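You operate a simulated robot arm through the tools that you are given. There is no shell and no other tool.

You are at the controls of a simulated robot arm. One attempt, no reset.

Task
Slide the alternator on the grey engine to mark A and lock it there.
Fine: pointer in the green band; slacken and tighten its bolt with the yellow-banded size 19 socket wrench, then put it back on its peg. Set down upright: socket wrench.

The check looks at the end state, three seconds after you hand in, the way a careful person would. Anything else that was tipped, shoved, dropped, spilled or broken makes it a failure.

Robot
A 7-joint arm with a two-finger parallel gripper, fixed in place. Base frame: the origin is at the foot of the arm, x ahead of it, y to its left, z up; the work surface is at about z = 860. Units: mm, degrees, N and s.
Its first joint turns from -166.0 to 166.0 degrees. Payload 4.4 kg.
Tool frame: the origin (TCP) lies between the finger pads and is the grasp point; the fingertips stand 23 mm ahead of it; z points along the fingers, y is the line along which they close. The gripper opens to 94 mm. The fingers are 38 mm wide and 10 mm thick; the gripper's body (54 by 96 mm) begins 39 mm behind the TCP.
Orientation is told as [roll, pitch, yaw] about the base's x, y, z axes, in that order, counted from this pose: with the fingers straight down and closing along the base's y, the tool's x points along the base's -x, its y along +y and its z along -z.

Tools
- The arm moves only by the tool servo_tool. Its argument "motion" is one flat list of numbers, 6 for each row, row after row: the shift along the tool's x, y, z in mm, then the turn, a rotation vector about the tool's x, y, z in degrees. In form: [dx, dy, dz, wx, wy, wz, dx, dy, dz, wx, wy, wz, ...]. A call has 1 to 20 rows; each row shifts and turns the commanded pose from where the row before left it, along the tool's axes as they then stand. "grip" is the opening, from 0 (shut) to 1 (fully open), set as the call begins (left out, the last holds). Rows are played at 5 a second. More than 50 mm and 8.6 degrees between two rows, or a gripper value outside its range, and nothing of the call is played. A pose out of reach is approached as far as the arm can. The call stops where the force on the tool passes 40 N (or 10 N more than at its start, if that is more) or the arm is blocked; 0.2 s more then pass. The fingers move at their own pace (about 72 mm/s each) and stop on an object; they squeeze with about 32 N. The grip force told is the motor's: it shows also when the fingers shut on nothing. Time passes only in rows, and 0.2 s behind the last, so rows that do not move let the fingers close. The reply holds the time, the measured pose of the TCP, the force on the tool along the base axes, the opening and the grip force, in the units named above and with some noise, with the torque about the TCP (base axes, N m) and any sound that the robot's microphone picked up.
- Cameras (640 x 400 px; columns grow to the right, rows downward): "scene" is fixed at [399.1, 501.6, 1333.2]; the picture's right is [0.25, -0.97, 0.00], its down [-0.84, -0.22, -0.50] and it looks along [0.48, 0.12, -0.87] (base axes); focal length 214 px, centre (320, 200). "wrist" rides on the gripper at [86, 16, -74] in the tool frame; the picture's right is [-0.18, 0.98, 0.00], its down [-0.58, -0.11, -0.81] and it looks along [-0.79, -0.15, 0.59] (tool axes); focal length 243 px, centre (320, 200). There is no depth. A picture from a camera that has moved, and an enlarged one, comes with that camera's place and axes in the base frame and with its lens.
- snapshot(camera): a new picture of that camera. It takes no simulated time.
- close_up(camera, box): a new picture of the part [left, top, right, bottom] of that camera's present view, enlarged. It takes no simulated time.
- sign_off(): hands the job in; it is judged then, once.

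Nothing tells you positions but the pictures and the camera data. Unless the task says otherwise, let go and move clear before handing in.

The tools are called after "Call:" by a JSON object that holds its "name" and its "arguments". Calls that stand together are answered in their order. servo_tool: Moves the arm, as the interface text tells. Its arguments: {"type":"object","properties":{"motion":{"type":"array","items":{"type":"number"}},"grip":{"type":"number"}},"required":["motion"]} The other tools are called the same way: snapshot (camera) takes a picture; close_up (camera, box) takes an enlarged picture of a part of a camera's view; sign_off () hands the job in.

At the start:

```text
clock: 0.0
eef_pos: [616.4, 496.4, 1103.5]
orientation: [0.0, 0.1, 0.0]
force: [0.7, -0.3, -0.5]
moment: [-0.02, -0.04, -0.02]
grip_width: 93.8
grasp_force: 0.1
```

scene: 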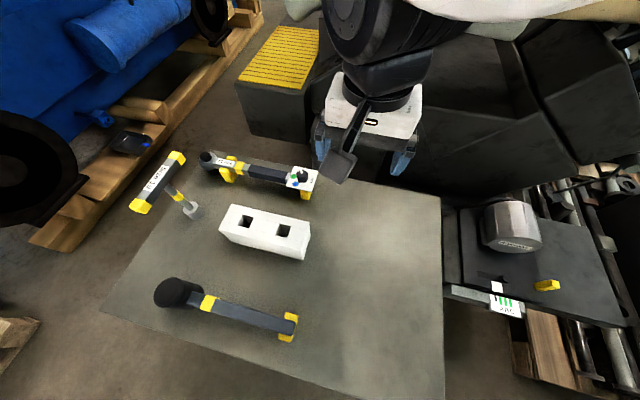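
wrist: 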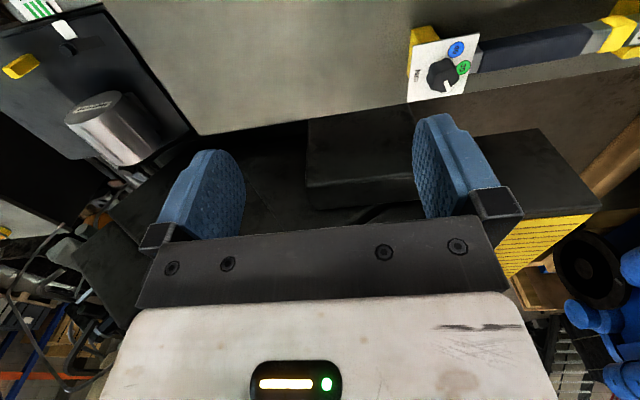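

I see a work surface with a white block with two square holes, several tools with yellow bands, and the dark engine plate with an alternator at the right. I'll look closer before moving anything.

Call:
{"name": "close_up", "arguments": {"camera": "scene", "box": [120, 130, 340, 270]}}

Call:
{"name": "close_up", "arguments": {"camera": "scene", "box": [440, 180, 640, 340]}}

Call:
{"name": "close_up", "arguments": {"camera": "scene", "box": [130, 250, 330, 370]}}

Call:
{"name": "close_up", "arguments": {"camera": "wrist", "box": [380, 0, 640, 120]}}

Call:
{"name": "close_up", "arguments": {"camera": "wrist", "box": [0, 0, 200, 180]}}

```text
2.86 times, centred on (230, 200) of scene
camera zoom: at [399.1, 501.6, 1333.2], right [0.25, -0.97, 0.0], down [-0.84, -0.22, -0.5], along [0.48, 0.12, -0.87], focal length 613 px, centre (577, 200)
```

zoom: 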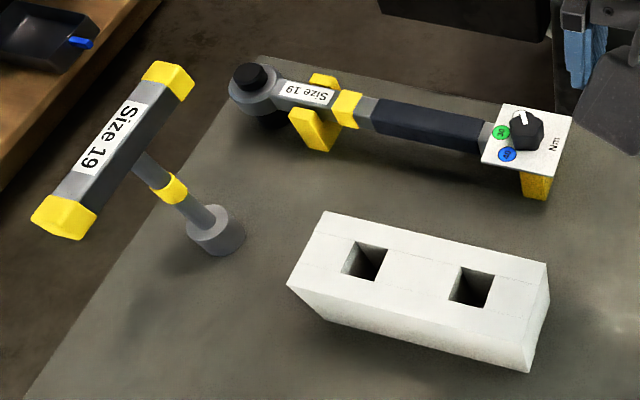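

```text
2.50 times, centred on (540, 260) of scene
camera zoom: at [399.1, 501.6, 1333.2], right [0.25, -0.97, 0.0], down [-0.84, -0.22, -0.5], along [0.48, 0.12, -0.87], focal length 536 px, centre (-230, 50)
```

zoom: 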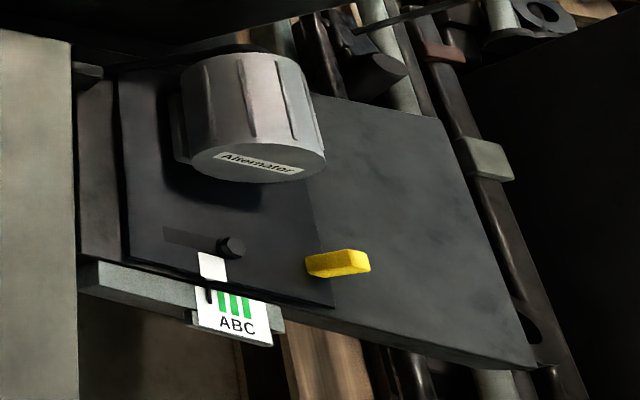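

```text
3.20 times, centred on (230, 310) of scene
camera zoom: at [399.1, 501.6, 1333.2], right [0.25, -0.97, 0.0], down [-0.84, -0.22, -0.5], along [0.48, 0.12, -0.87], focal length 686 px, centre (608, -152)
```

zoom: 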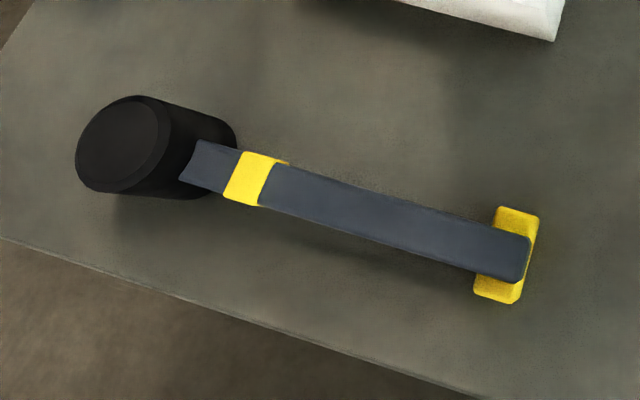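

```text
2.46 times, centred on (510, 60) of wrist
camera zoom: at [530.5, 512.3, 1178.7], right [0.18, 0.98, 0.0], down [0.58, -0.11, 0.81], along [0.79, -0.15, -0.59], focal length 597 px, centre (-148, 545)
```

zoom: 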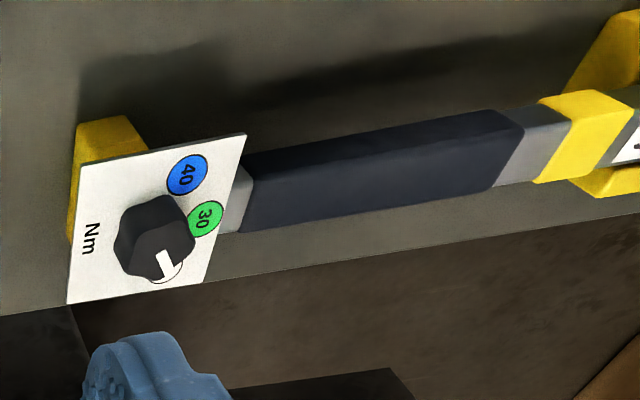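

```text
2.22 times, centred on (100, 90) of wrist
camera zoom: at [530.5, 512.3, 1178.7], right [0.18, 0.98, 0.0], down [0.58, -0.11, 0.81], along [0.79, -0.15, -0.59], focal length 539 px, centre (809, 444)
```

zoom: 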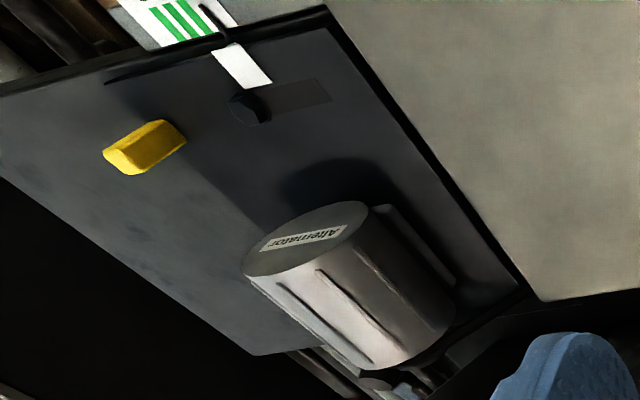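

The T-handle "Size 19" wrench stands upright at the far left of the table. The engine with its slot, bolt and ABC scale is at about (580, 100). I'll move the wrist camera over the engine to see it properly.

Call:
{"name": "servo_tool", "arguments": {"motion": [20, -45, 0, 0, 0, 0, 20, -45, 0, 0, 0, 0, 20, -45, 0, 0, 0, 0, 20, -45, 0, 0, 0, 0, 20, -45, 0, 0, 0, 0, 20, -45, 0, 0, 0, 0, 20, -45, 0, 0, 0, 0, 0, -20, 0, 0, 0, 0]}}

Call:
{"name": "snapshot", "arguments": {"camera": "wrist"}}

Call:
{"name": "snapshot", "arguments": {"camera": "scene"}}

```text
clock: 1.8
eef_pos: [476.0, 158.7, 1101.6]
orientation: [0.0, 0.1, 0.0]
force: [-0.2, -0.1, -1.2]
moment: [0.01, -0.04, 0.0]
grip_width: 94.0
grasp_force: 0.0
```

```text
taken
camera wrist: at [391.2, 174.8, 1175.9], right [0.18, 0.98, 0.0], down [0.58, -0.11, 0.81], along [0.79, -0.15, -0.59], focal length 243 px, centre (320, 200)
```

wrist: 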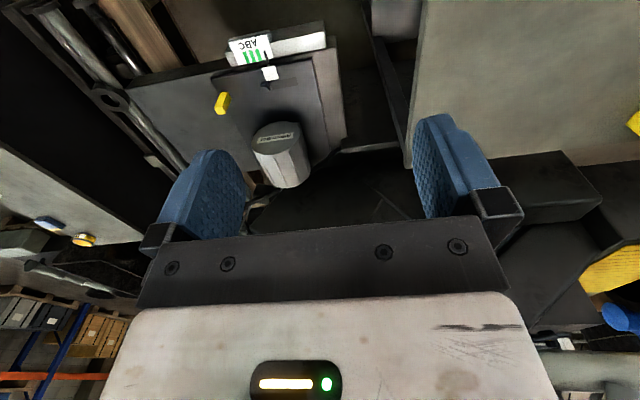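

```text
taken
```

scene: 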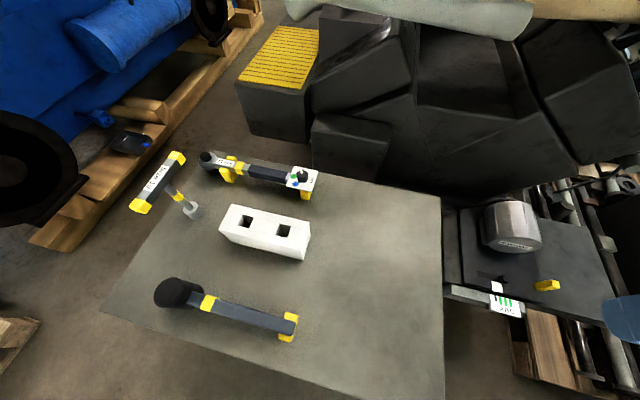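

Call:
{"name": "close_up", "arguments": {"camera": "wrist", "box": [190, 20, 350, 140]}}

Call:
{"name": "close_up", "arguments": {"camera": "scene", "box": [470, 260, 570, 330]}}

Call:
{"name": "close_up", "arguments": {"camera": "wrist", "box": [90, 0, 370, 200]}}

```text
3.33 times, centred on (270, 80) of wrist
camera zoom: at [391.2, 174.8, 1175.9], right [0.18, 0.98, 0.0], down [0.58, -0.11, 0.81], along [0.79, -0.15, -0.59], focal length 809 px, centre (487, 600)
```

zoom: 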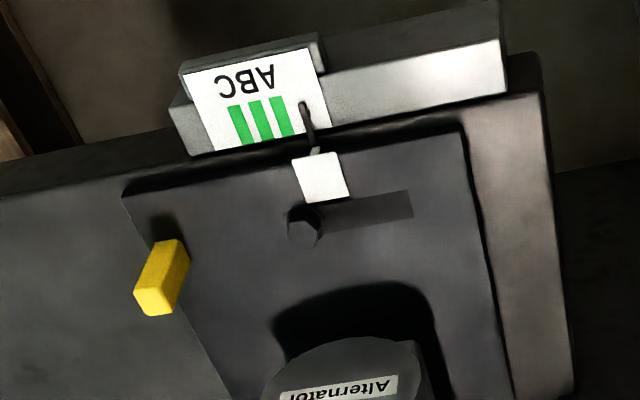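

```text
5.71 times, centred on (520, 295) of scene
camera zoom: at [399.1, 501.6, 1333.2], right [0.25, -0.97, 0.0], down [-0.84, -0.22, -0.5], along [0.48, 0.12, -0.87], focal length 1226 px, centre (-823, -343)
```

zoom: 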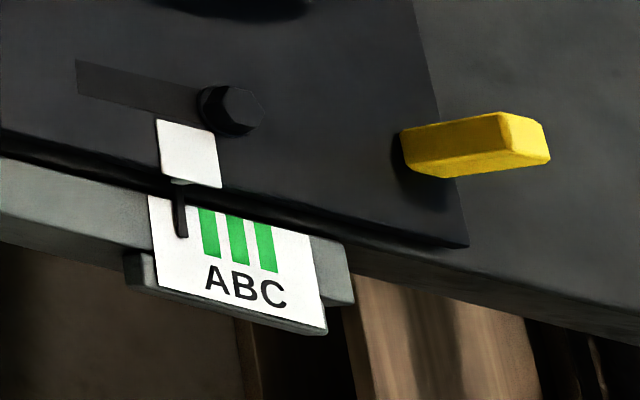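

```text
2.00 times, centred on (230, 100) of wrist
camera zoom: at [391.2, 174.8, 1175.9], right [0.18, 0.98, 0.0], down [0.58, -0.11, 0.81], along [0.79, -0.15, -0.59], focal length 485 px, centre (500, 400)
```

zoom: 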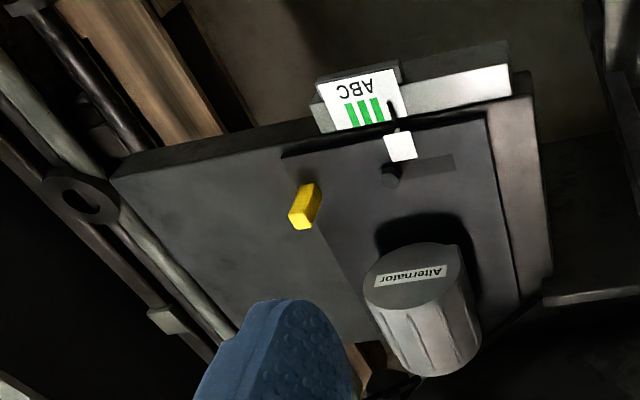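

The bolt triangulates to about (635, 12, 686), and the yellow tab on the sliding plate to about (642, -85, 705). The pointer sits just on the +y side of band A. Next I'll look at the T-handle wrench and its peg with the wrist camera.

Call:
{"name": "servo_tool", "arguments": {"motion": [10, 45, -10, 0, 0, 0, 10, 45, -10, 0, 0, 0, 10, 45, -10, 0, 0, 0, 10, 45, -10, 0, 0, 0, 10, 45, -10, 0, 0, 0, 10, 45, 0, 0, 0, 0, 10, 45, 0, 0, 0, 0, 10, 45, 0, 0, 0, 0, 0, 45, 0, 0, 0, 0, 0, 45, 0, 0, 0, 0, 0, 45, 0, 0, 0, 0, 0, 45, 0, 0, 0, 0, 0, 45, 0, 0, 0, 0]}}

Call:
{"name": "snapshot", "arguments": {"camera": "wrist"}}

Call:
{"name": "snapshot", "arguments": {"camera": "scene"}}

```text
clock: 4.6
eef_pos: [399.0, 746.0, 1155.4]
orientation: [-0.1, -0.1, 0.0]
force: [-0.2, -0.3, 0.3]
moment: [0.01, 0.02, -0.01]
grip_width: 94.1
grasp_force: 0.0
```

```text
taken
camera wrist: at [312.9, 761.5, 1230.1], right [0.18, 0.98, 0.0], down [0.58, -0.11, 0.81], along [0.79, -0.15, -0.59], focal length 243 px, centre (320, 200)
```

wrist: 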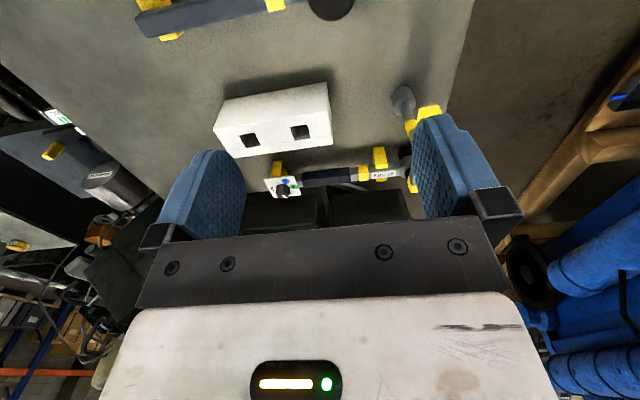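

```text
taken
```

scene: 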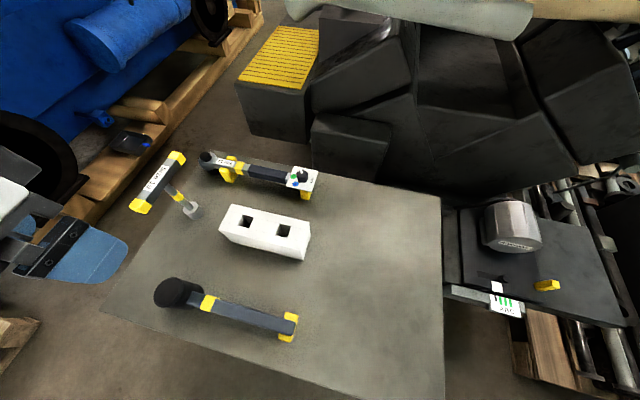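

Call:
{"name": "servo_tool", "arguments": {"motion": [5, 40, 0, 0, 0, 0, 5, 40, 0, 0, 0, 0, 0, 20, 20, 0, 0, 0]}}

Call:
{"name": "snapshot", "arguments": {"camera": "wrist"}}

Call:
{"name": "close_up", "arguments": {"camera": "wrist", "box": [250, 60, 410, 180]}}

Call:
{"name": "close_up", "arguments": {"camera": "scene", "box": [120, 140, 220, 225]}}

```text
clock: 5.4
eef_pos: [387.2, 846.7, 1136.1]
orientation: [0.1, -0.1, 0.0]
force: [-0.5, 0.0, 0.5]
moment: [0.0, 0.02, 0.02]
grip_width: 93.9
grasp_force: 0.0
```

```text
taken
camera wrist: at [301.2, 862.5, 1210.6], right [0.18, 0.98, 0.0], down [0.58, -0.11, 0.81], along [0.79, -0.15, -0.59], focal length 243 px, centre (320, 200)
```

wrist: 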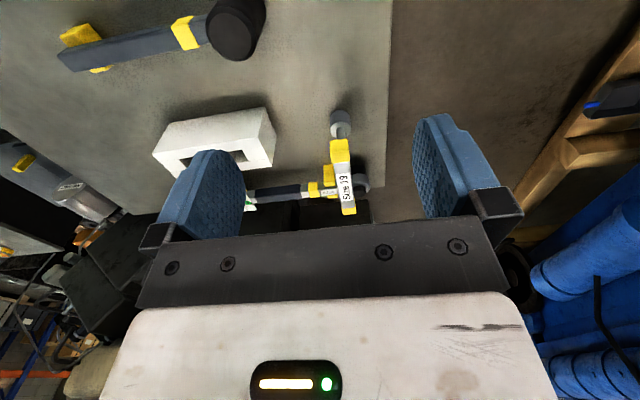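

```text
3.33 times, centred on (330, 120) of wrist
camera zoom: at [301.2, 862.5, 1210.6], right [0.18, 0.98, 0.0], down [0.58, -0.11, 0.81], along [0.79, -0.15, -0.59], focal length 809 px, centre (287, 467)
```

zoom: 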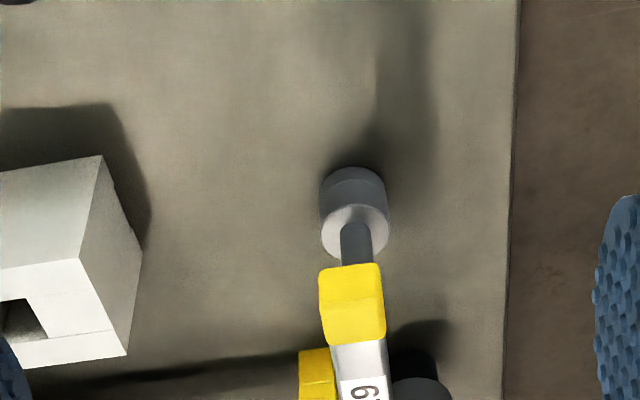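

```text
4.71 times, centred on (170, 182) of scene
camera zoom: at [399.1, 501.6, 1333.2], right [0.25, -0.97, 0.0], down [-0.84, -0.22, -0.5], along [0.48, 0.12, -0.87], focal length 1009 px, centre (1026, 282)
```

zoom: 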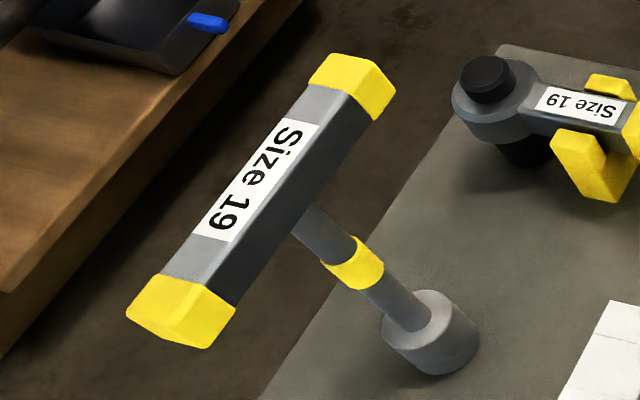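

The wrench stands at about (547, 848), with its handle bar along x and the bar top at z ≈ 1011. That means the present yaw grips it squarely, so I'll hover above it and check both reach and alignment.

Call:
{"name": "servo_tool", "arguments": {"motion": [-40, 0, 0, 0, 0, 0, -40, 0, 0, 0, 0, 0, -40, 0, 0, 0, 0, 0, -40, 0, 10, 0, 0, 0, 0, 0, 30, 0, 0, 0, 0, 0, 0, 0, 0, 0]}}

Call:
{"name": "snapshot", "arguments": {"camera": "wrist"}}

Call:
{"name": "snapshot", "arguments": {"camera": "scene"}}

```text
clock: 6.8
eef_pos: [546.4, 848.1, 1095.2]
orientation: [0.1, 0.0, 0.0]
force: [-0.6, -0.6, 0.8]
moment: [-0.04, 0.01, -0.02]
grip_width: 94.0
grasp_force: 0.0
```

```text
taken
camera wrist: at [460.6, 864.7, 1169.8], right [0.18, 0.98, 0.0], down [0.58, -0.11, 0.81], along [0.79, -0.15, -0.59], focal length 243 px, centre (320, 200)
```

wrist: 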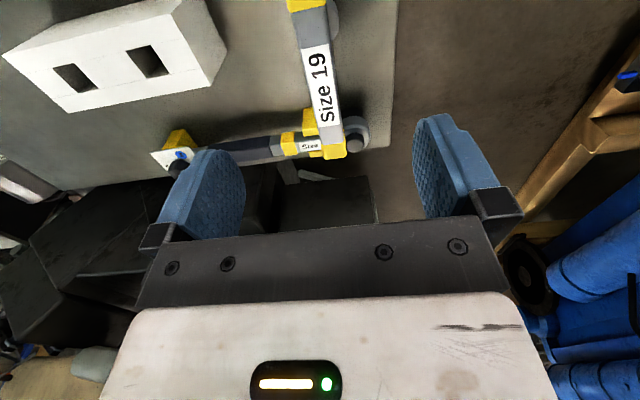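

```text
taken
```

scene: 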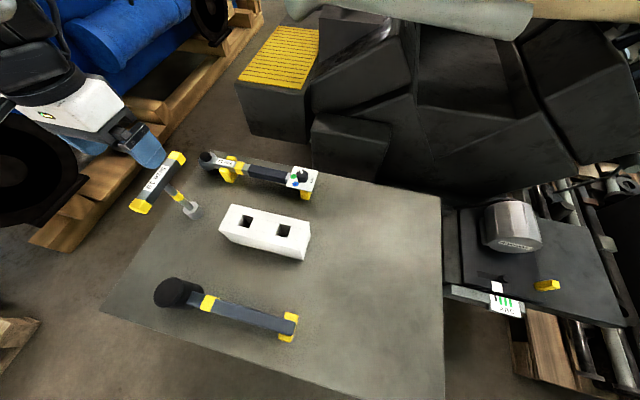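

Alignment is good and the bar is at y ≈ 849.5. I'll descend so the pads are at mid-height on the bar.

Call:
{"name": "servo_tool", "arguments": {"motion": [0, 1.4, 35, 0, 0, 0, 0, 0, 30, 0, 0, 0, 0, 0, 18, 0, 0, 0, 0, 0, 12, 0, 0, 0, 0, 0, 0, 0, 0, 0]}}

Call:
{"name": "snapshot", "arguments": {"camera": "wrist"}}

Call:
{"name": "close_up", "arguments": {"camera": "scene", "box": [100, 110, 220, 225]}}

```text
clock: 8.0
eef_pos: [546.9, 847.9, 998.1]
orientation: [0.0, 0.0, -0.1]
force: [-0.7, 0.3, -1.0]
moment: [-0.01, -0.04, -0.01]
grip_width: 94.1
grasp_force: 0.1
```

```text
taken
camera wrist: at [460.9, 863.7, 1073.1], right [0.18, 0.98, 0.0], down [0.58, -0.11, 0.81], along [0.79, -0.15, -0.59], focal length 243 px, centre (320, 200)
```

wrist: 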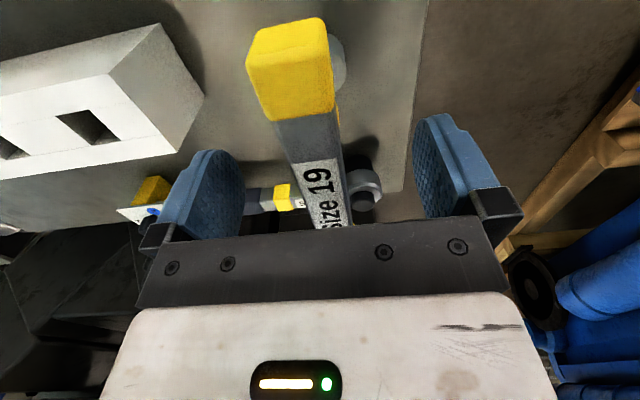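

```text
3.48 times, centred on (160, 168) of scene
camera zoom: at [399.1, 501.6, 1333.2], right [0.25, -0.97, 0.0], down [-0.84, -0.22, -0.5], along [0.48, 0.12, -0.87], focal length 746 px, centre (876, 313)
```

zoom: 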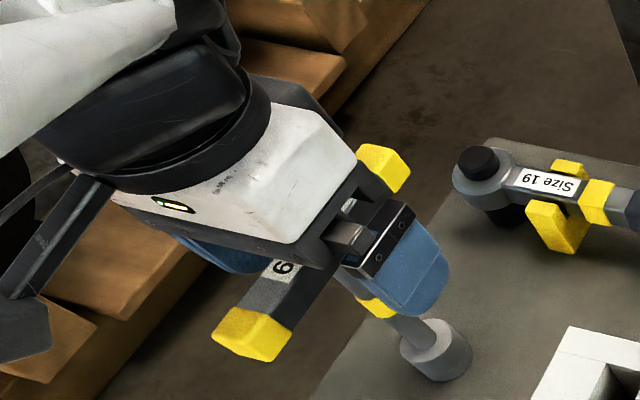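

Call:
{"name": "servo_tool", "arguments": {"motion": [0, 1.2, 0, 0, 0, 0, 0, 0, 0, 0, 0, 0]}}

Call:
{"name": "servo_tool", "arguments": {"motion": [0, 0, 0, 0, 0, 0, 0, 0, 0, 0, 0, 0, 0, 0, 0, 0, 0, 0, 0, 0, 0, 0, 0, 0, 0, 0, 0, 0, 0, 0], "grip": 0}}

Call:
{"name": "snapshot", "arguments": {"camera": "wrist"}}

Call:
{"name": "close_up", "arguments": {"camera": "scene", "box": [100, 110, 220, 225]}}

```text
clock: 8.6
eef_pos: [546.9, 849.1, 998.8]
orientation: [-0.1, 0.0, 0.0]
force: [-0.6, 0.1, -0.9]
moment: [0.02, -0.03, -0.01]
grip_width: 93.8
grasp_force: 0.0
```

```text
clock: 9.8
eef_pos: [546.8, 849.0, 999.6]
orientation: [0.0, 0.2, -0.1]
force: [-1.4, 1.0, 0.0]
moment: [0.07, 0.02, -0.02]
grip_width: 19.9
grasp_force: 31.8
```

```text
taken
camera wrist: at [460.5, 865.1, 1073.3], right [0.18, 0.98, 0.0], down [0.58, -0.11, 0.81], along [0.79, -0.15, -0.59], focal length 243 px, centre (320, 200)
```

wrist: 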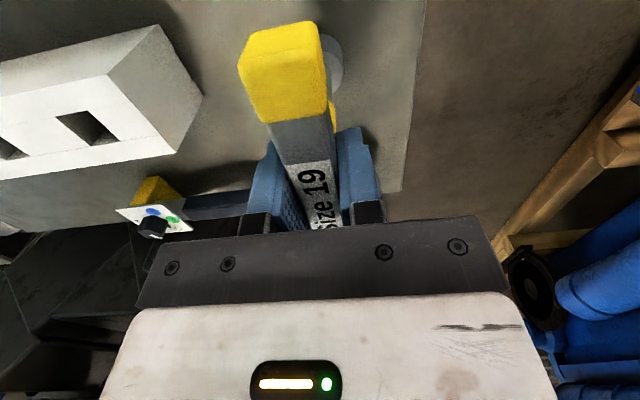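

```text
3.48 times, centred on (160, 168) of scene
camera zoom: at [399.1, 501.6, 1333.2], right [0.25, -0.97, 0.0], down [-0.84, -0.22, -0.5], along [0.48, 0.12, -0.87], focal length 746 px, centre (876, 313)
```

zoom: 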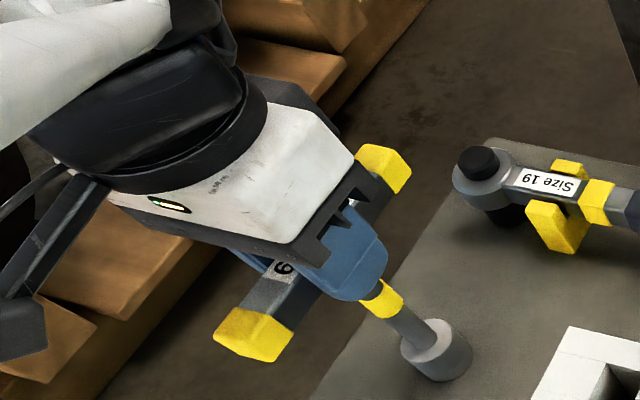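

The bar is held at 19.9 mm with TCP (546.8, 849.0, 999.5), which I'll use as the return pose. I'll lift it straight up off the peg.

Call:
{"name": "servo_tool", "arguments": {"motion": [0, 0, -10, 0, 0, 0, 0, 0, -15, 0, 0, 0, 0, 0, -20, 0, 0, 0, 0, 0, -25, 0, 0, 0, 0, 0, -30, 0, 0, 0, 0, 0, 0, 0, 0, 0]}}

Call:
{"name": "snapshot", "arguments": {"camera": "wrist"}}

Call:
{"name": "close_up", "arguments": {"camera": "scene", "box": [100, 110, 220, 225]}}

```text
clock: 11.2
eef_pos: [544.7, 845.9, 1097.5]
orientation: [0.1, 0.0, 0.0]
force: [0.5, -0.9, -3.3]
moment: [0.0, 0.05, -0.02]
grip_width: 20.0
grasp_force: 32.3
```

```text
taken
camera wrist: at [458.1, 862.0, 1173.7], right [0.18, 0.98, 0.0], down [0.58, -0.11, 0.81], along [0.79, -0.15, -0.59], focal length 243 px, centre (320, 200)
```

wrist: 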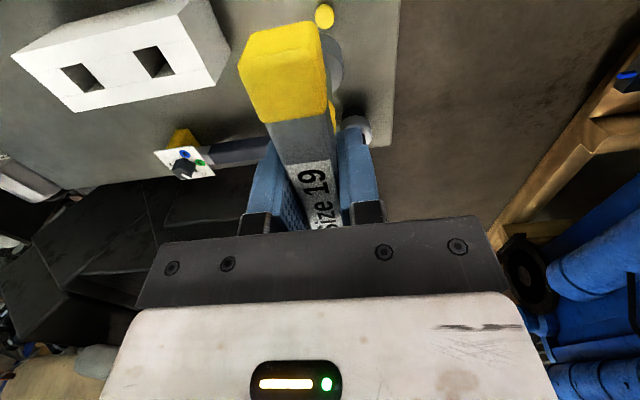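

```text
3.48 times, centred on (160, 168) of scene
camera zoom: at [399.1, 501.6, 1333.2], right [0.25, -0.97, 0.0], down [-0.84, -0.22, -0.5], along [0.48, 0.12, -0.87], focal length 746 px, centre (876, 313)
```

zoom: 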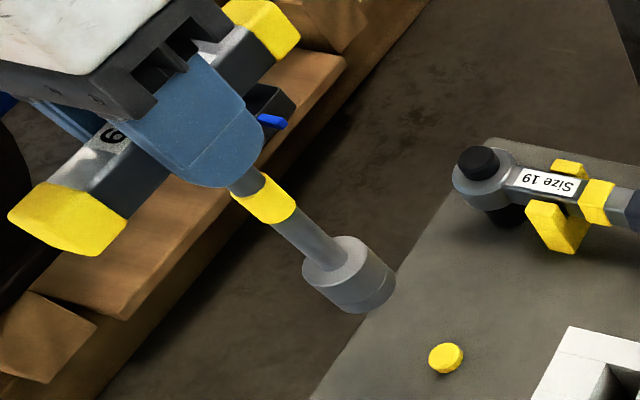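

The wrench is off its peg, which is a low round yellow disc at about (547, 848.5). I'll carry the wrench high across to above the engine bolt.

Call:
{"name": "servo_tool", "arguments": {"motion": [5, -44, 0, 0, 0, 0, 5, -44, 0, 0, 0, 0, 5, -44, 0, 0, 0, 0, 5, -44, 0, 0, 0, 0, 5, -44, 0, 0, 0, 0, 5, -44, 0, 0, 0, 0, 5, -44, 0, 0, 0, 0, 5, -44, 0, 0, 0, 0, 5, -44, 0, 0, 0, 0, -11, -44, 0, 0, 0, 0, -11, -44, 0, 0, 0, 0, -11, -44, 0, 0, 0, 0, -11, -44, 0, 0, 0, 0, -11, -44, 0, 0, 0, 0, -11, -44, 0, 0, 0, 0, -11, -44, 5, 0, 0, 0, -11, -44, 10, 0, 0, 0, -11, -40, 15, 0, 0, 0, 0, 0, 0, 0, 0, 0]}}

Call:
{"name": "snapshot", "arguments": {"camera": "wrist"}}

Call:
{"name": "snapshot", "arguments": {"camera": "scene"}}

```text
clock: 15.2
eef_pos: [600.4, 62.0, 1069.2]
orientation: [0.1, 0.1, 0.2]
force: [0.6, 0.2, -1.9]
moment: [0.0, 0.03, 0.01]
grip_width: 19.6
grasp_force: 31.9
```

```text
taken
camera wrist: at [515.3, 78.1, 1143.0], right [0.18, 0.98, 0.0], down [0.58, -0.11, 0.81], along [0.79, -0.15, -0.59], focal length 243 px, centre (320, 200)
```

wrist: 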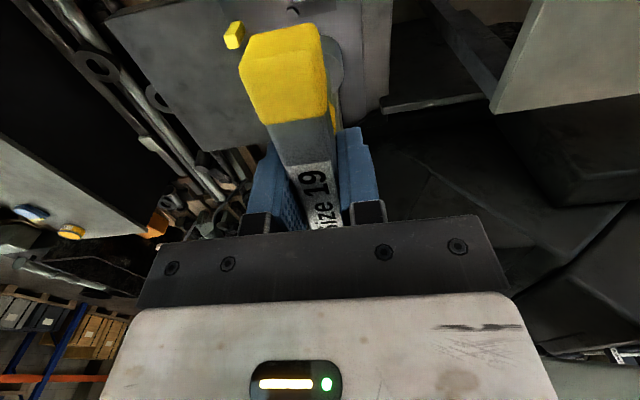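

```text
taken
```

scene: 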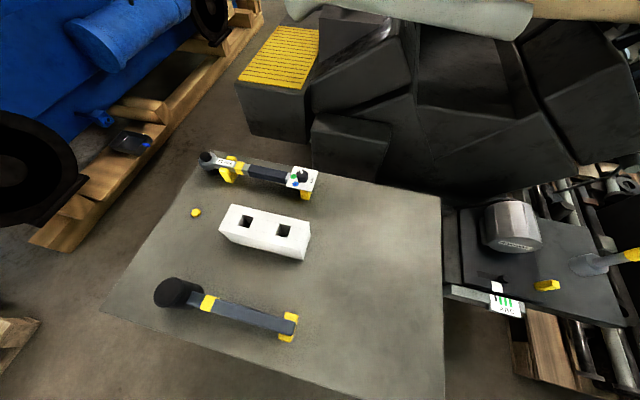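

Call:
{"name": "close_up", "arguments": {"camera": "scene", "box": [485, 260, 535, 292]}}

Call:
{"name": "close_up", "arguments": {"camera": "wrist", "box": [270, 0, 330, 38]}}

```text
12.50 times, centred on (510, 276) of scene
camera zoom: at [399.1, 501.6, 1333.2], right [0.25, -0.97, 0.0], down [-0.84, -0.22, -0.5], along [0.48, 0.12, -0.87], focal length 2681 px, centre (-2055, -750)
```

zoom: 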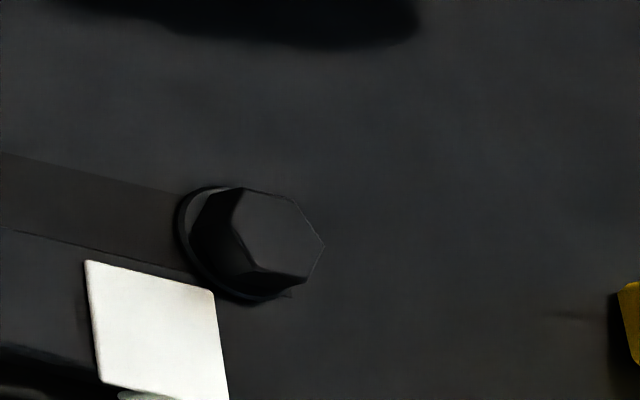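

```text
10.53 times, centred on (300, 19) of wrist
camera zoom: at [515.3, 78.1, 1143.0], right [0.18, 0.98, 0.0], down [0.58, -0.11, 0.81], along [0.79, -0.15, -0.59], focal length 2554 px, centre (530, 2105)
```

zoom: 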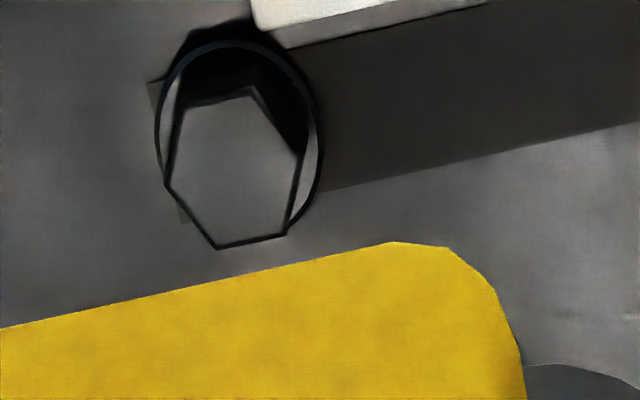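

The bolt hex top triangulates to about (638, 10, 688), with a vertex pointing nearly along y. I'll bring the socket to about 30 mm above it and correct from pictures that show both.

Call:
{"name": "servo_tool", "arguments": {"motion": [-19, -26, 0, 0, 0, 0, -18.5, -26, 0, 0, 0, 0, 0, 0, 40, 0, 0, 0, 0, 0, 40, 0, 0, 0, 0, 0, 40, 0, 0, 0, 0, 0, 40, 0, 0, 0, 0, 0, 30, 0, 0, 0, 0, 0, 0, 0, 0, 0]}}

Call:
{"name": "snapshot", "arguments": {"camera": "scene"}}

Call:
{"name": "snapshot", "arguments": {"camera": "wrist"}}

Call:
{"name": "close_up", "arguments": {"camera": "scene", "box": [485, 240, 565, 290]}}

Call:
{"name": "close_up", "arguments": {"camera": "wrist", "box": [270, 0, 390, 75]}}

```text
clock: 17.0
eef_pos: [638.2, 10.0, 878.2]
orientation: [0.2, 0.1, 0.0]
force: [-0.3, -0.1, -2.7]
moment: [0.0, 0.03, 0.01]
grip_width: 20.2
grasp_force: 32.3
```

```text
taken
```

scene: 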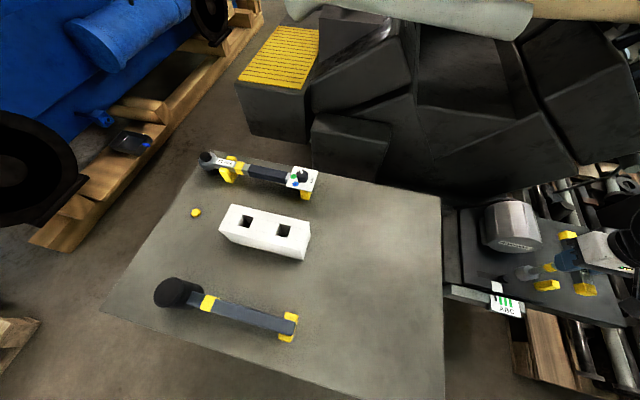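

```text
taken
camera wrist: at [552.2, 25.7, 952.7], right [0.18, 0.98, 0.0], down [0.58, -0.11, 0.81], along [0.79, -0.15, -0.59], focal length 243 px, centre (320, 200)
```

wrist: 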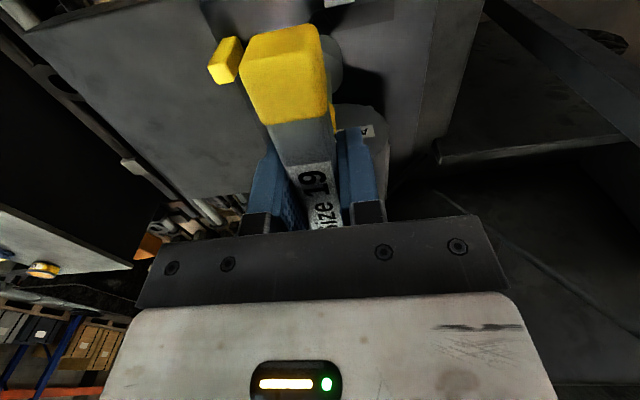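

```text
8.00 times, centred on (525, 265) of scene
camera zoom: at [399.1, 501.6, 1333.2], right [0.25, -0.97, 0.0], down [-0.84, -0.22, -0.5], along [0.48, 0.12, -0.87], focal length 1716 px, centre (-1320, -320)
```

zoom: 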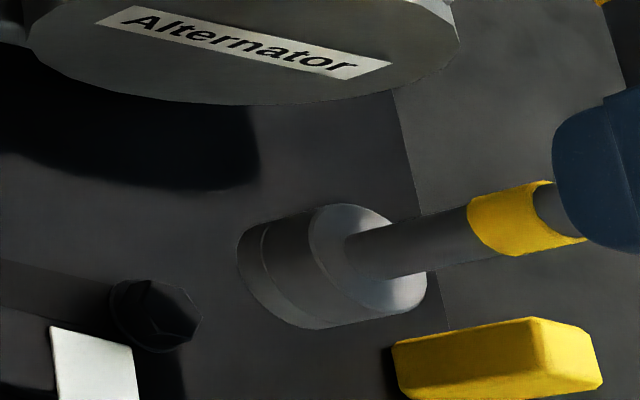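

```text
5.33 times, centred on (330, 38) of wrist
camera zoom: at [552.2, 25.7, 952.7], right [0.18, 0.98, 0.0], down [0.58, -0.11, 0.81], along [0.79, -0.15, -0.59], focal length 1294 px, centre (267, 1067)
```

zoom: 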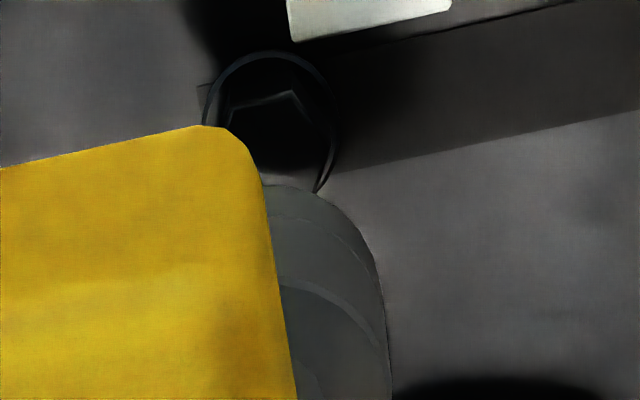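

Call:
{"name": "close_up", "arguments": {"camera": "scene", "box": [508, 258, 548, 283]}}

Call:
{"name": "close_up", "arguments": {"camera": "wrist", "box": [300, 20, 348, 50]}}

```text
16.00 times, centred on (528, 270) of scene
camera zoom: at [399.1, 501.6, 1333.2], right [0.25, -0.97, 0.0], down [-0.84, -0.22, -0.5], along [0.48, 0.12, -0.87], focal length 3432 px, centre (-3008, -928)
```

zoom: 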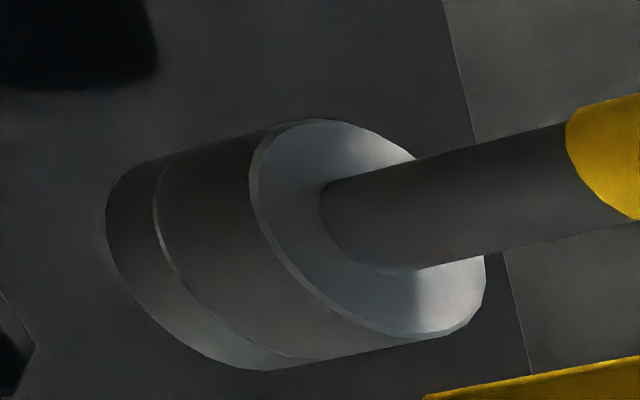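

```text
13.33 times, centred on (324, 35) of wrist
camera zoom: at [552.2, 25.7, 952.7], right [0.18, 0.98, 0.0], down [0.58, -0.11, 0.81], along [0.79, -0.15, -0.59], focal length 3235 px, centre (267, 2400)
```

zoom: 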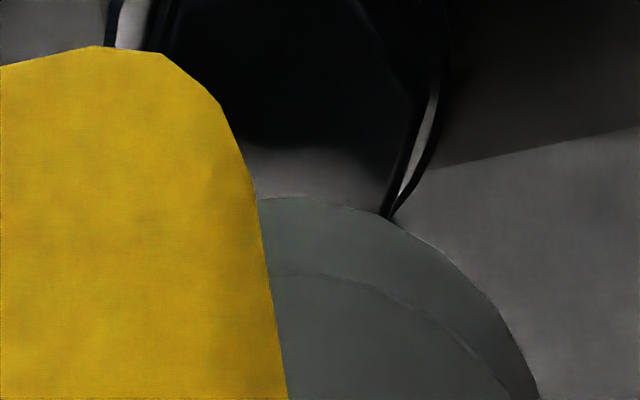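

The wrench hangs about 4 mm forward of the TCP, and the pictures put the socket about 3 mm too far in +x relative to the bolt. I'll shift it, come down to about 12 mm above the head and measure again.

Call:
{"name": "servo_tool", "arguments": {"motion": [3.0, 0.7, 0, 0, 0, 0, 0, 0, 20, 0, 0, 0, 0, 0, 19, 0, 0, 0, 0, 0, 0, 0, 0, 0]}}

Call:
{"name": "close_up", "arguments": {"camera": "scene", "box": [494, 264, 534, 289]}}

Call:
{"name": "close_up", "arguments": {"camera": "wrist", "box": [280, 0, 360, 50]}}

```text
clock: 18.0
eef_pos: [636.4, 9.4, 838.6]
orientation: [0.0, 0.1, 0.1]
force: [0.3, 0.4, -3.2]
moment: [0.01, 0.01, 0.0]
grip_width: 20.0
grasp_force: 31.6
```

```text
16.00 times, centred on (514, 276) of scene
camera zoom: at [399.1, 501.6, 1333.2], right [0.25, -0.97, 0.0], down [-0.84, -0.22, -0.5], along [0.48, 0.12, -0.87], focal length 3432 px, centre (-2784, -1024)
```

zoom: 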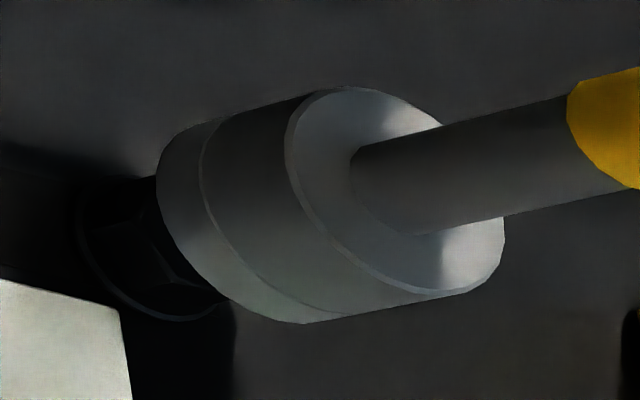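

```text
8.00 times, centred on (320, 25) of wrist
camera zoom: at [550.5, 25.3, 913.0], right [0.18, 0.98, 0.0], down [0.58, -0.11, 0.81], along [0.79, -0.15, -0.59], focal length 1941 px, centre (320, 1600)
```

zoom: 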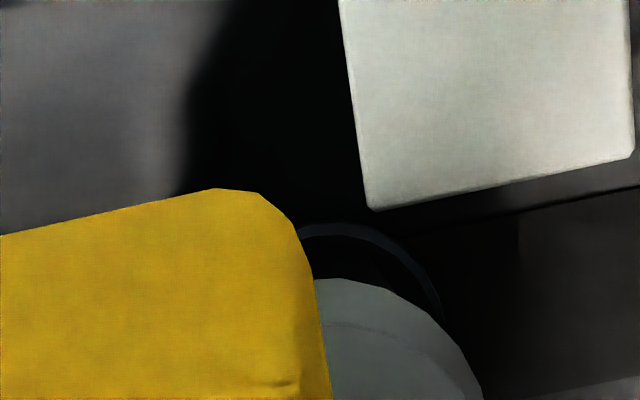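

Call:
{"name": "servo_tool", "arguments": {"motion": [0.7, 1.2, 0, 0, 0, 0, 0, 0, 6, 0, 0, 0, 0, 0, 0, 0, 0, 0, 0, 0, 0, 0, 0, 0]}}

Call:
{"name": "close_up", "arguments": {"camera": "scene", "box": [494, 264, 534, 289]}}

Call:
{"name": "close_up", "arguments": {"camera": "wrist", "box": [280, 10, 360, 60]}}

```text
clock: 19.0
eef_pos: [633.8, 11.3, 834.3]
orientation: [0.1, -0.1, 0.0]
force: [0.0, -0.6, -3.3]
moment: [-0.04, 0.01, 0.01]
grip_width: 20.0
grasp_force: 32.4
```

```text
16.00 times, centred on (514, 276) of scene
camera zoom: at [399.1, 501.6, 1333.2], right [0.25, -0.97, 0.0], down [-0.84, -0.22, -0.5], along [0.48, 0.12, -0.87], focal length 3432 px, centre (-2784, -1024)
```

zoom: 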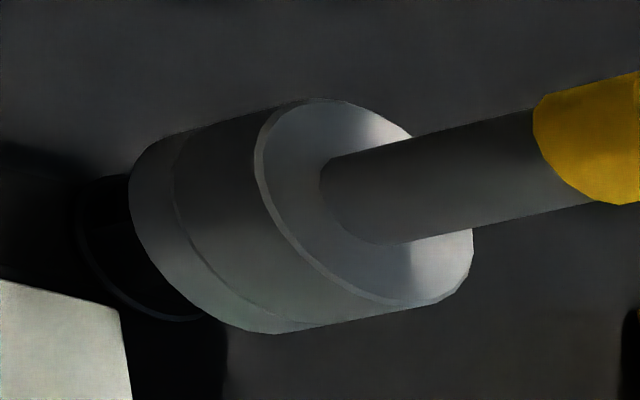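

```text
8.00 times, centred on (320, 35) of wrist
camera zoom: at [549.0, 27.1, 908.7], right [0.18, 0.98, 0.0], down [0.58, -0.11, 0.81], along [0.79, -0.15, -0.59], focal length 1941 px, centre (320, 1520)
```

zoom: 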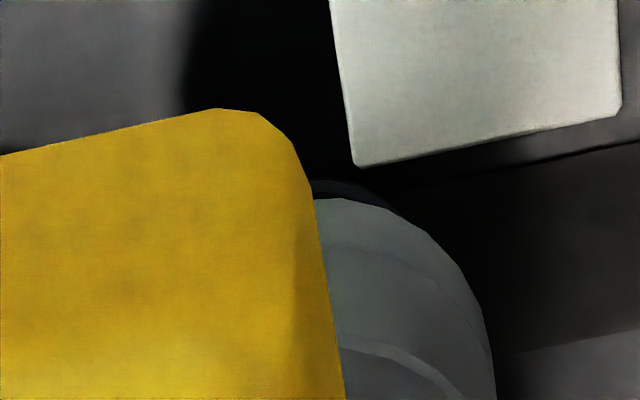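

Both views now agree the socket is within about 1 mm of the bolt axis. I'll lower it slowly and watch the force.

Call:
{"name": "servo_tool", "arguments": {"motion": [0, 0, 1.5, 0, 0, 0, 0, 0, 1.5, 0, 0, 0, 0, 0, 1, 0, 0, 0, 0, 0, 1, 0, 0, 0, 0, 0, 1, 0, 0, 0, 0, 0, 1, 0, 0, 0, 0, 0, 0, 0, 0, 0]}}

```text
clock: 20.6
eef_pos: [634.5, 11.6, 827.3]
orientation: [0.0, 0.0, 0.0]
force: [0.2, 0.3, -3.1]
moment: [0.0, 0.01, -0.04]
grip_width: 19.9
grasp_force: 32.3
```

Call:
{"name": "servo_tool", "arguments": {"motion": [0, 0, 1, 0, 0, 0, 0, 0, 1, 0, 0, 0, 0, 0, 0, 0, 0, 0]}}

Call:
{"name": "servo_tool", "arguments": {"motion": [0, 0, 1, 0, 0, 0, 0, 0, 0, 0, 0, 0]}}

Call:
{"name": "close_up", "arguments": {"camera": "scene", "box": [490, 264, 530, 289]}}

Call:
{"name": "close_up", "arguments": {"camera": "wrist", "box": [280, 10, 360, 60]}}

```text
clock: 21.4
eef_pos: [635.2, 9.4, 824.8]
orientation: [0.1, 0.0, 0.1]
force: [-0.1, -0.1, -3.1]
moment: [0.01, 0.01, -0.01]
grip_width: 19.7
grasp_force: 32.1
```

```text
clock: 22.0
eef_pos: [635.7, 10.5, 824.1]
orientation: [0.1, -0.1, 0.0]
force: [-0.1, -0.6, -3.8]
moment: [0.01, 0.02, 0.0]
grip_width: 19.8
grasp_force: 32.3
```

```text
16.00 times, centred on (510, 276) of scene
camera zoom: at [399.1, 501.6, 1333.2], right [0.25, -0.97, 0.0], down [-0.84, -0.22, -0.5], along [0.48, 0.12, -0.87], focal length 3432 px, centre (-2720, -1024)
```

zoom: 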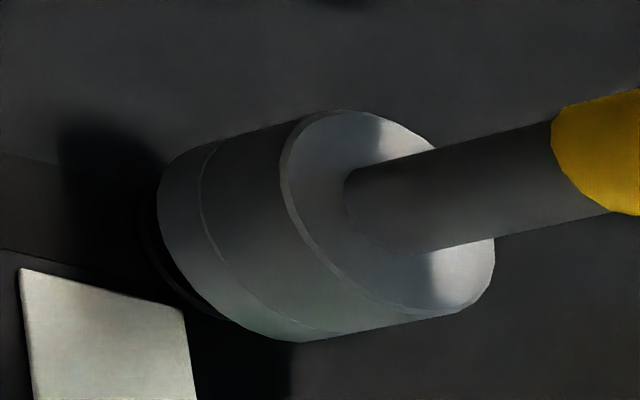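

```text
8.00 times, centred on (320, 35) of wrist
camera zoom: at [549.1, 26.8, 899.4], right [0.18, 0.98, 0.0], down [0.58, -0.11, 0.81], along [0.79, -0.15, -0.59], focal length 1941 px, centre (320, 1520)
```

zoom: 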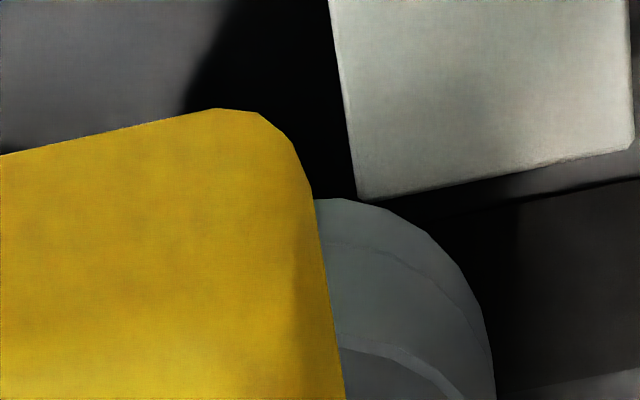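

Call:
{"name": "servo_tool", "arguments": {"motion": [0, 0, 1, 0, 0, 0, 0, 0, 1, 0, 0, 0, 0, 0, 0, 0, 0, 0]}}

Call:
{"name": "servo_tool", "arguments": {"motion": [0, 0, 1, 0, 0, 0, 0, 0, 1, 0, 0, 0, 0, 0, 0, 0, 0, 0]}}

Call:
{"name": "servo_tool", "arguments": {"motion": [0, 0, 1, 0, 0, 0, 0, 0, 1, 0, 0, 0, 0, 0, 0, 0, 0, 0]}}

Call:
{"name": "close_up", "arguments": {"camera": "scene", "box": [490, 264, 530, 289]}}

```text
clock: 22.8
eef_pos: [635.7, 12.5, 822.0]
orientation: [0.0, 0.0, 0.0]
force: [1.1, -0.4, -3.7]
moment: [0.01, -0.06, 0.01]
grip_width: 19.7
grasp_force: 32.1
```

```text
clock: 23.6
eef_pos: [634.1, 12.2, 820.5]
orientation: [-0.1, -0.1, 0.0]
force: [3.1, -1.2, -3.2]
moment: [-0.19, -0.33, -0.01]
grip_width: 20.0
grasp_force: 32.4
```

```text
clock: 24.4
eef_pos: [634.9, 10.3, 818.0]
orientation: [0.0, 0.1, 0.0]
force: [1.4, -0.6, -3.4]
moment: [-0.13, -0.07, 0.01]
grip_width: 19.9
grasp_force: 32.0
```

```text
16.00 times, centred on (510, 276) of scene
camera zoom: at [399.1, 501.6, 1333.2], right [0.25, -0.97, 0.0], down [-0.84, -0.22, -0.5], along [0.48, 0.12, -0.87], focal length 3432 px, centre (-2720, -1024)
```

zoom: 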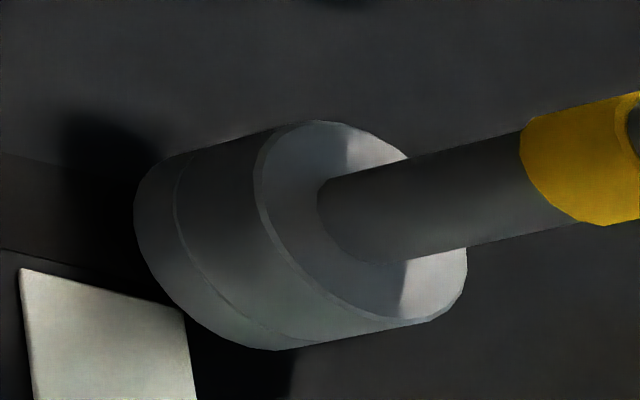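

Small side forces show the socket is sleeving over the hex. I'll keep lowering it until it seats.

Call:
{"name": "servo_tool", "arguments": {"motion": [0, 0, 1, 0, 0, 0, 0, 0, 1, 0, 0, 0, 0, 0, 0, 0, 0, 0]}}

Call:
{"name": "servo_tool", "arguments": {"motion": [0, 0, 1, 0, 0, 0, 0, 0, 1, 0, 0, 0, 0, 0, 0, 0, 0, 0]}}

Call:
{"name": "close_up", "arguments": {"camera": "scene", "box": [490, 264, 530, 289]}}

```text
clock: 25.2
eef_pos: [635.7, 10.6, 815.3]
orientation: [0.0, 0.0, 0.0]
force: [0.1, -0.6, -3.2]
moment: [-0.01, 0.05, -0.01]
grip_width: 19.8
grasp_force: 32.0
```

```text
clock: 26.0
eef_pos: [634.7, 11.6, 814.9]
orientation: [-0.1, -0.1, 0.0]
force: [0.4, -0.1, 20.1]
moment: [-0.02, -0.27, -0.01]
grip_width: 19.7
grasp_force: 32.1
```

```text
16.00 times, centred on (510, 276) of scene
camera zoom: at [399.1, 501.6, 1333.2], right [0.25, -0.97, 0.0], down [-0.84, -0.22, -0.5], along [0.48, 0.12, -0.87], focal length 3432 px, centre (-2720, -1024)
```

zoom: 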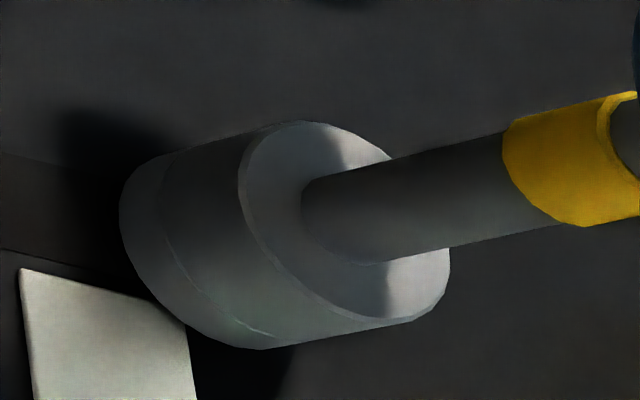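

The socket is seated with TCP z ≈ 815. I'll ease off the push and then turn counter-clockwise about the wrench axis in small steps, watching the torque.

Call:
{"name": "servo_tool", "arguments": {"motion": [0, 0, -0.7, 0, 0, 0, 0, 0, 0, 0, 0, 0]}}

Call:
{"name": "servo_tool", "arguments": {"motion": [-0.01, -0.35, 0, 0, 0, -5, -0.01, -0.35, 0, 0, 0, -5, 0, 0, 0, 0, 0, 0]}}

```text
clock: 26.6
eef_pos: [634.8, 10.8, 815.3]
orientation: [0.0, -0.1, 0.1]
force: [7.8, 2.1, 20.8]
moment: [0.12, -1.07, -0.03]
grip_width: 19.6
grasp_force: 32.1
```

```text
clock: 27.2
eef_pos: [634.7, 10.5, 816.2]
orientation: [0.0, -0.1, 7.9]
force: [-1.0, -1.8, 7.3]
moment: [-0.1, 0.2, -0.3]
grip_width: 20.0
grasp_force: 31.7
stopped in row 2: the force on the tool passed its limit at 42 N (the readings are from after the stop); the commanded pose is now the measured one
```

Call:
{"name": "close_up", "arguments": {"camera": "scene", "box": [490, 244, 570, 294]}}

Call:
{"name": "snapshot", "arguments": {"camera": "wrist"}}

Call:
{"name": "servo_tool", "arguments": {"motion": [0, 0, 0, 0, 0, 0, 0, 0, 0, 0, 0, 0]}}

```text
8.00 times, centred on (530, 269) of scene
camera zoom: at [399.1, 501.6, 1333.2], right [0.25, -0.97, 0.0], down [-0.84, -0.22, -0.5], along [0.48, 0.12, -0.87], focal length 1716 px, centre (-1360, -352)
```

zoom: 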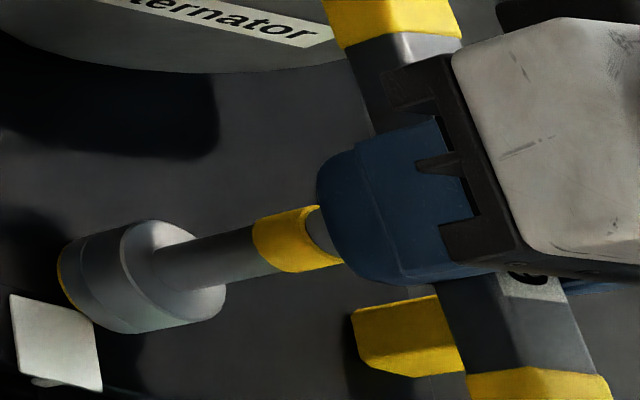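

```text
taken
camera wrist: at [547.6, 14.5, 890.0], right [0.05, 1.0, 0.0], down [0.59, -0.03, 0.81], along [0.81, -0.04, -0.59], focal length 243 px, centre (320, 200)
```

wrist: 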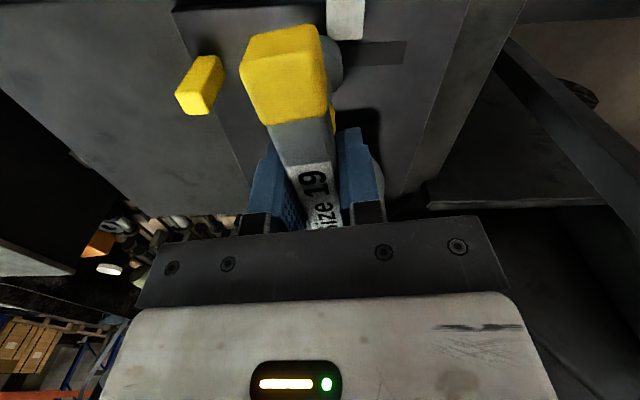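

```text
clock: 27.8
eef_pos: [635.1, 11.6, 815.2]
orientation: [0.0, 0.0, 7.9]
force: [1.4, -0.3, 10.7]
moment: [-0.1, -0.22, -0.28]
grip_width: 20.0
grasp_force: 32.5
```

Call:
{"name": "close_up", "arguments": {"camera": "scene", "box": [490, 264, 530, 289]}}

Call:
{"name": "close_up", "arguments": {"camera": "wrist", "box": [280, 0, 380, 62]}}

```text
16.00 times, centred on (510, 276) of scene
camera zoom: at [399.1, 501.6, 1333.2], right [0.25, -0.97, 0.0], down [-0.84, -0.22, -0.5], along [0.48, 0.12, -0.87], focal length 3432 px, centre (-2720, -1024)
```

zoom: 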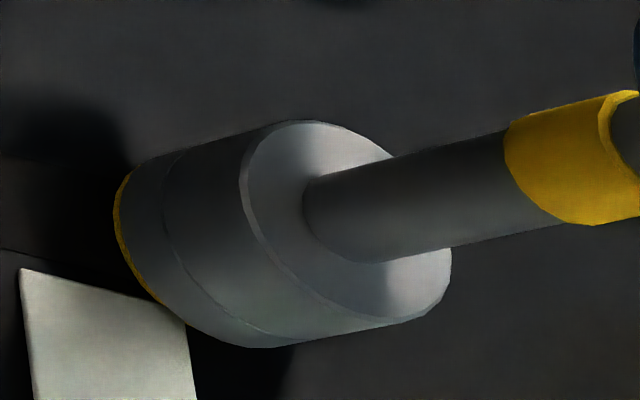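

```text
6.40 times, centred on (330, 31) of wrist
camera zoom: at [547.5, 14.5, 890.0], right [0.05, 1.0, 0.0], down [0.59, -0.03, 0.81], along [0.81, -0.04, -0.59], focal length 1553 px, centre (256, 1282)
```

zoom: 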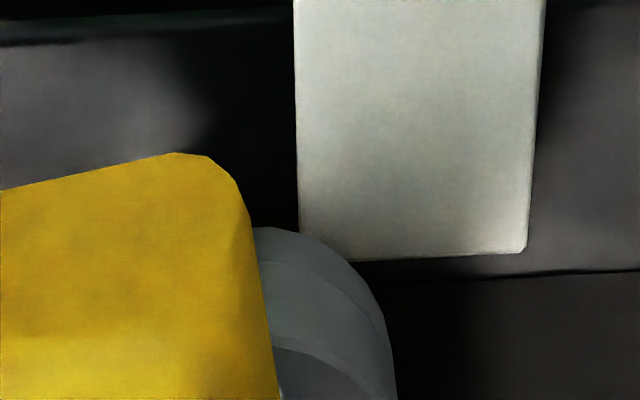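

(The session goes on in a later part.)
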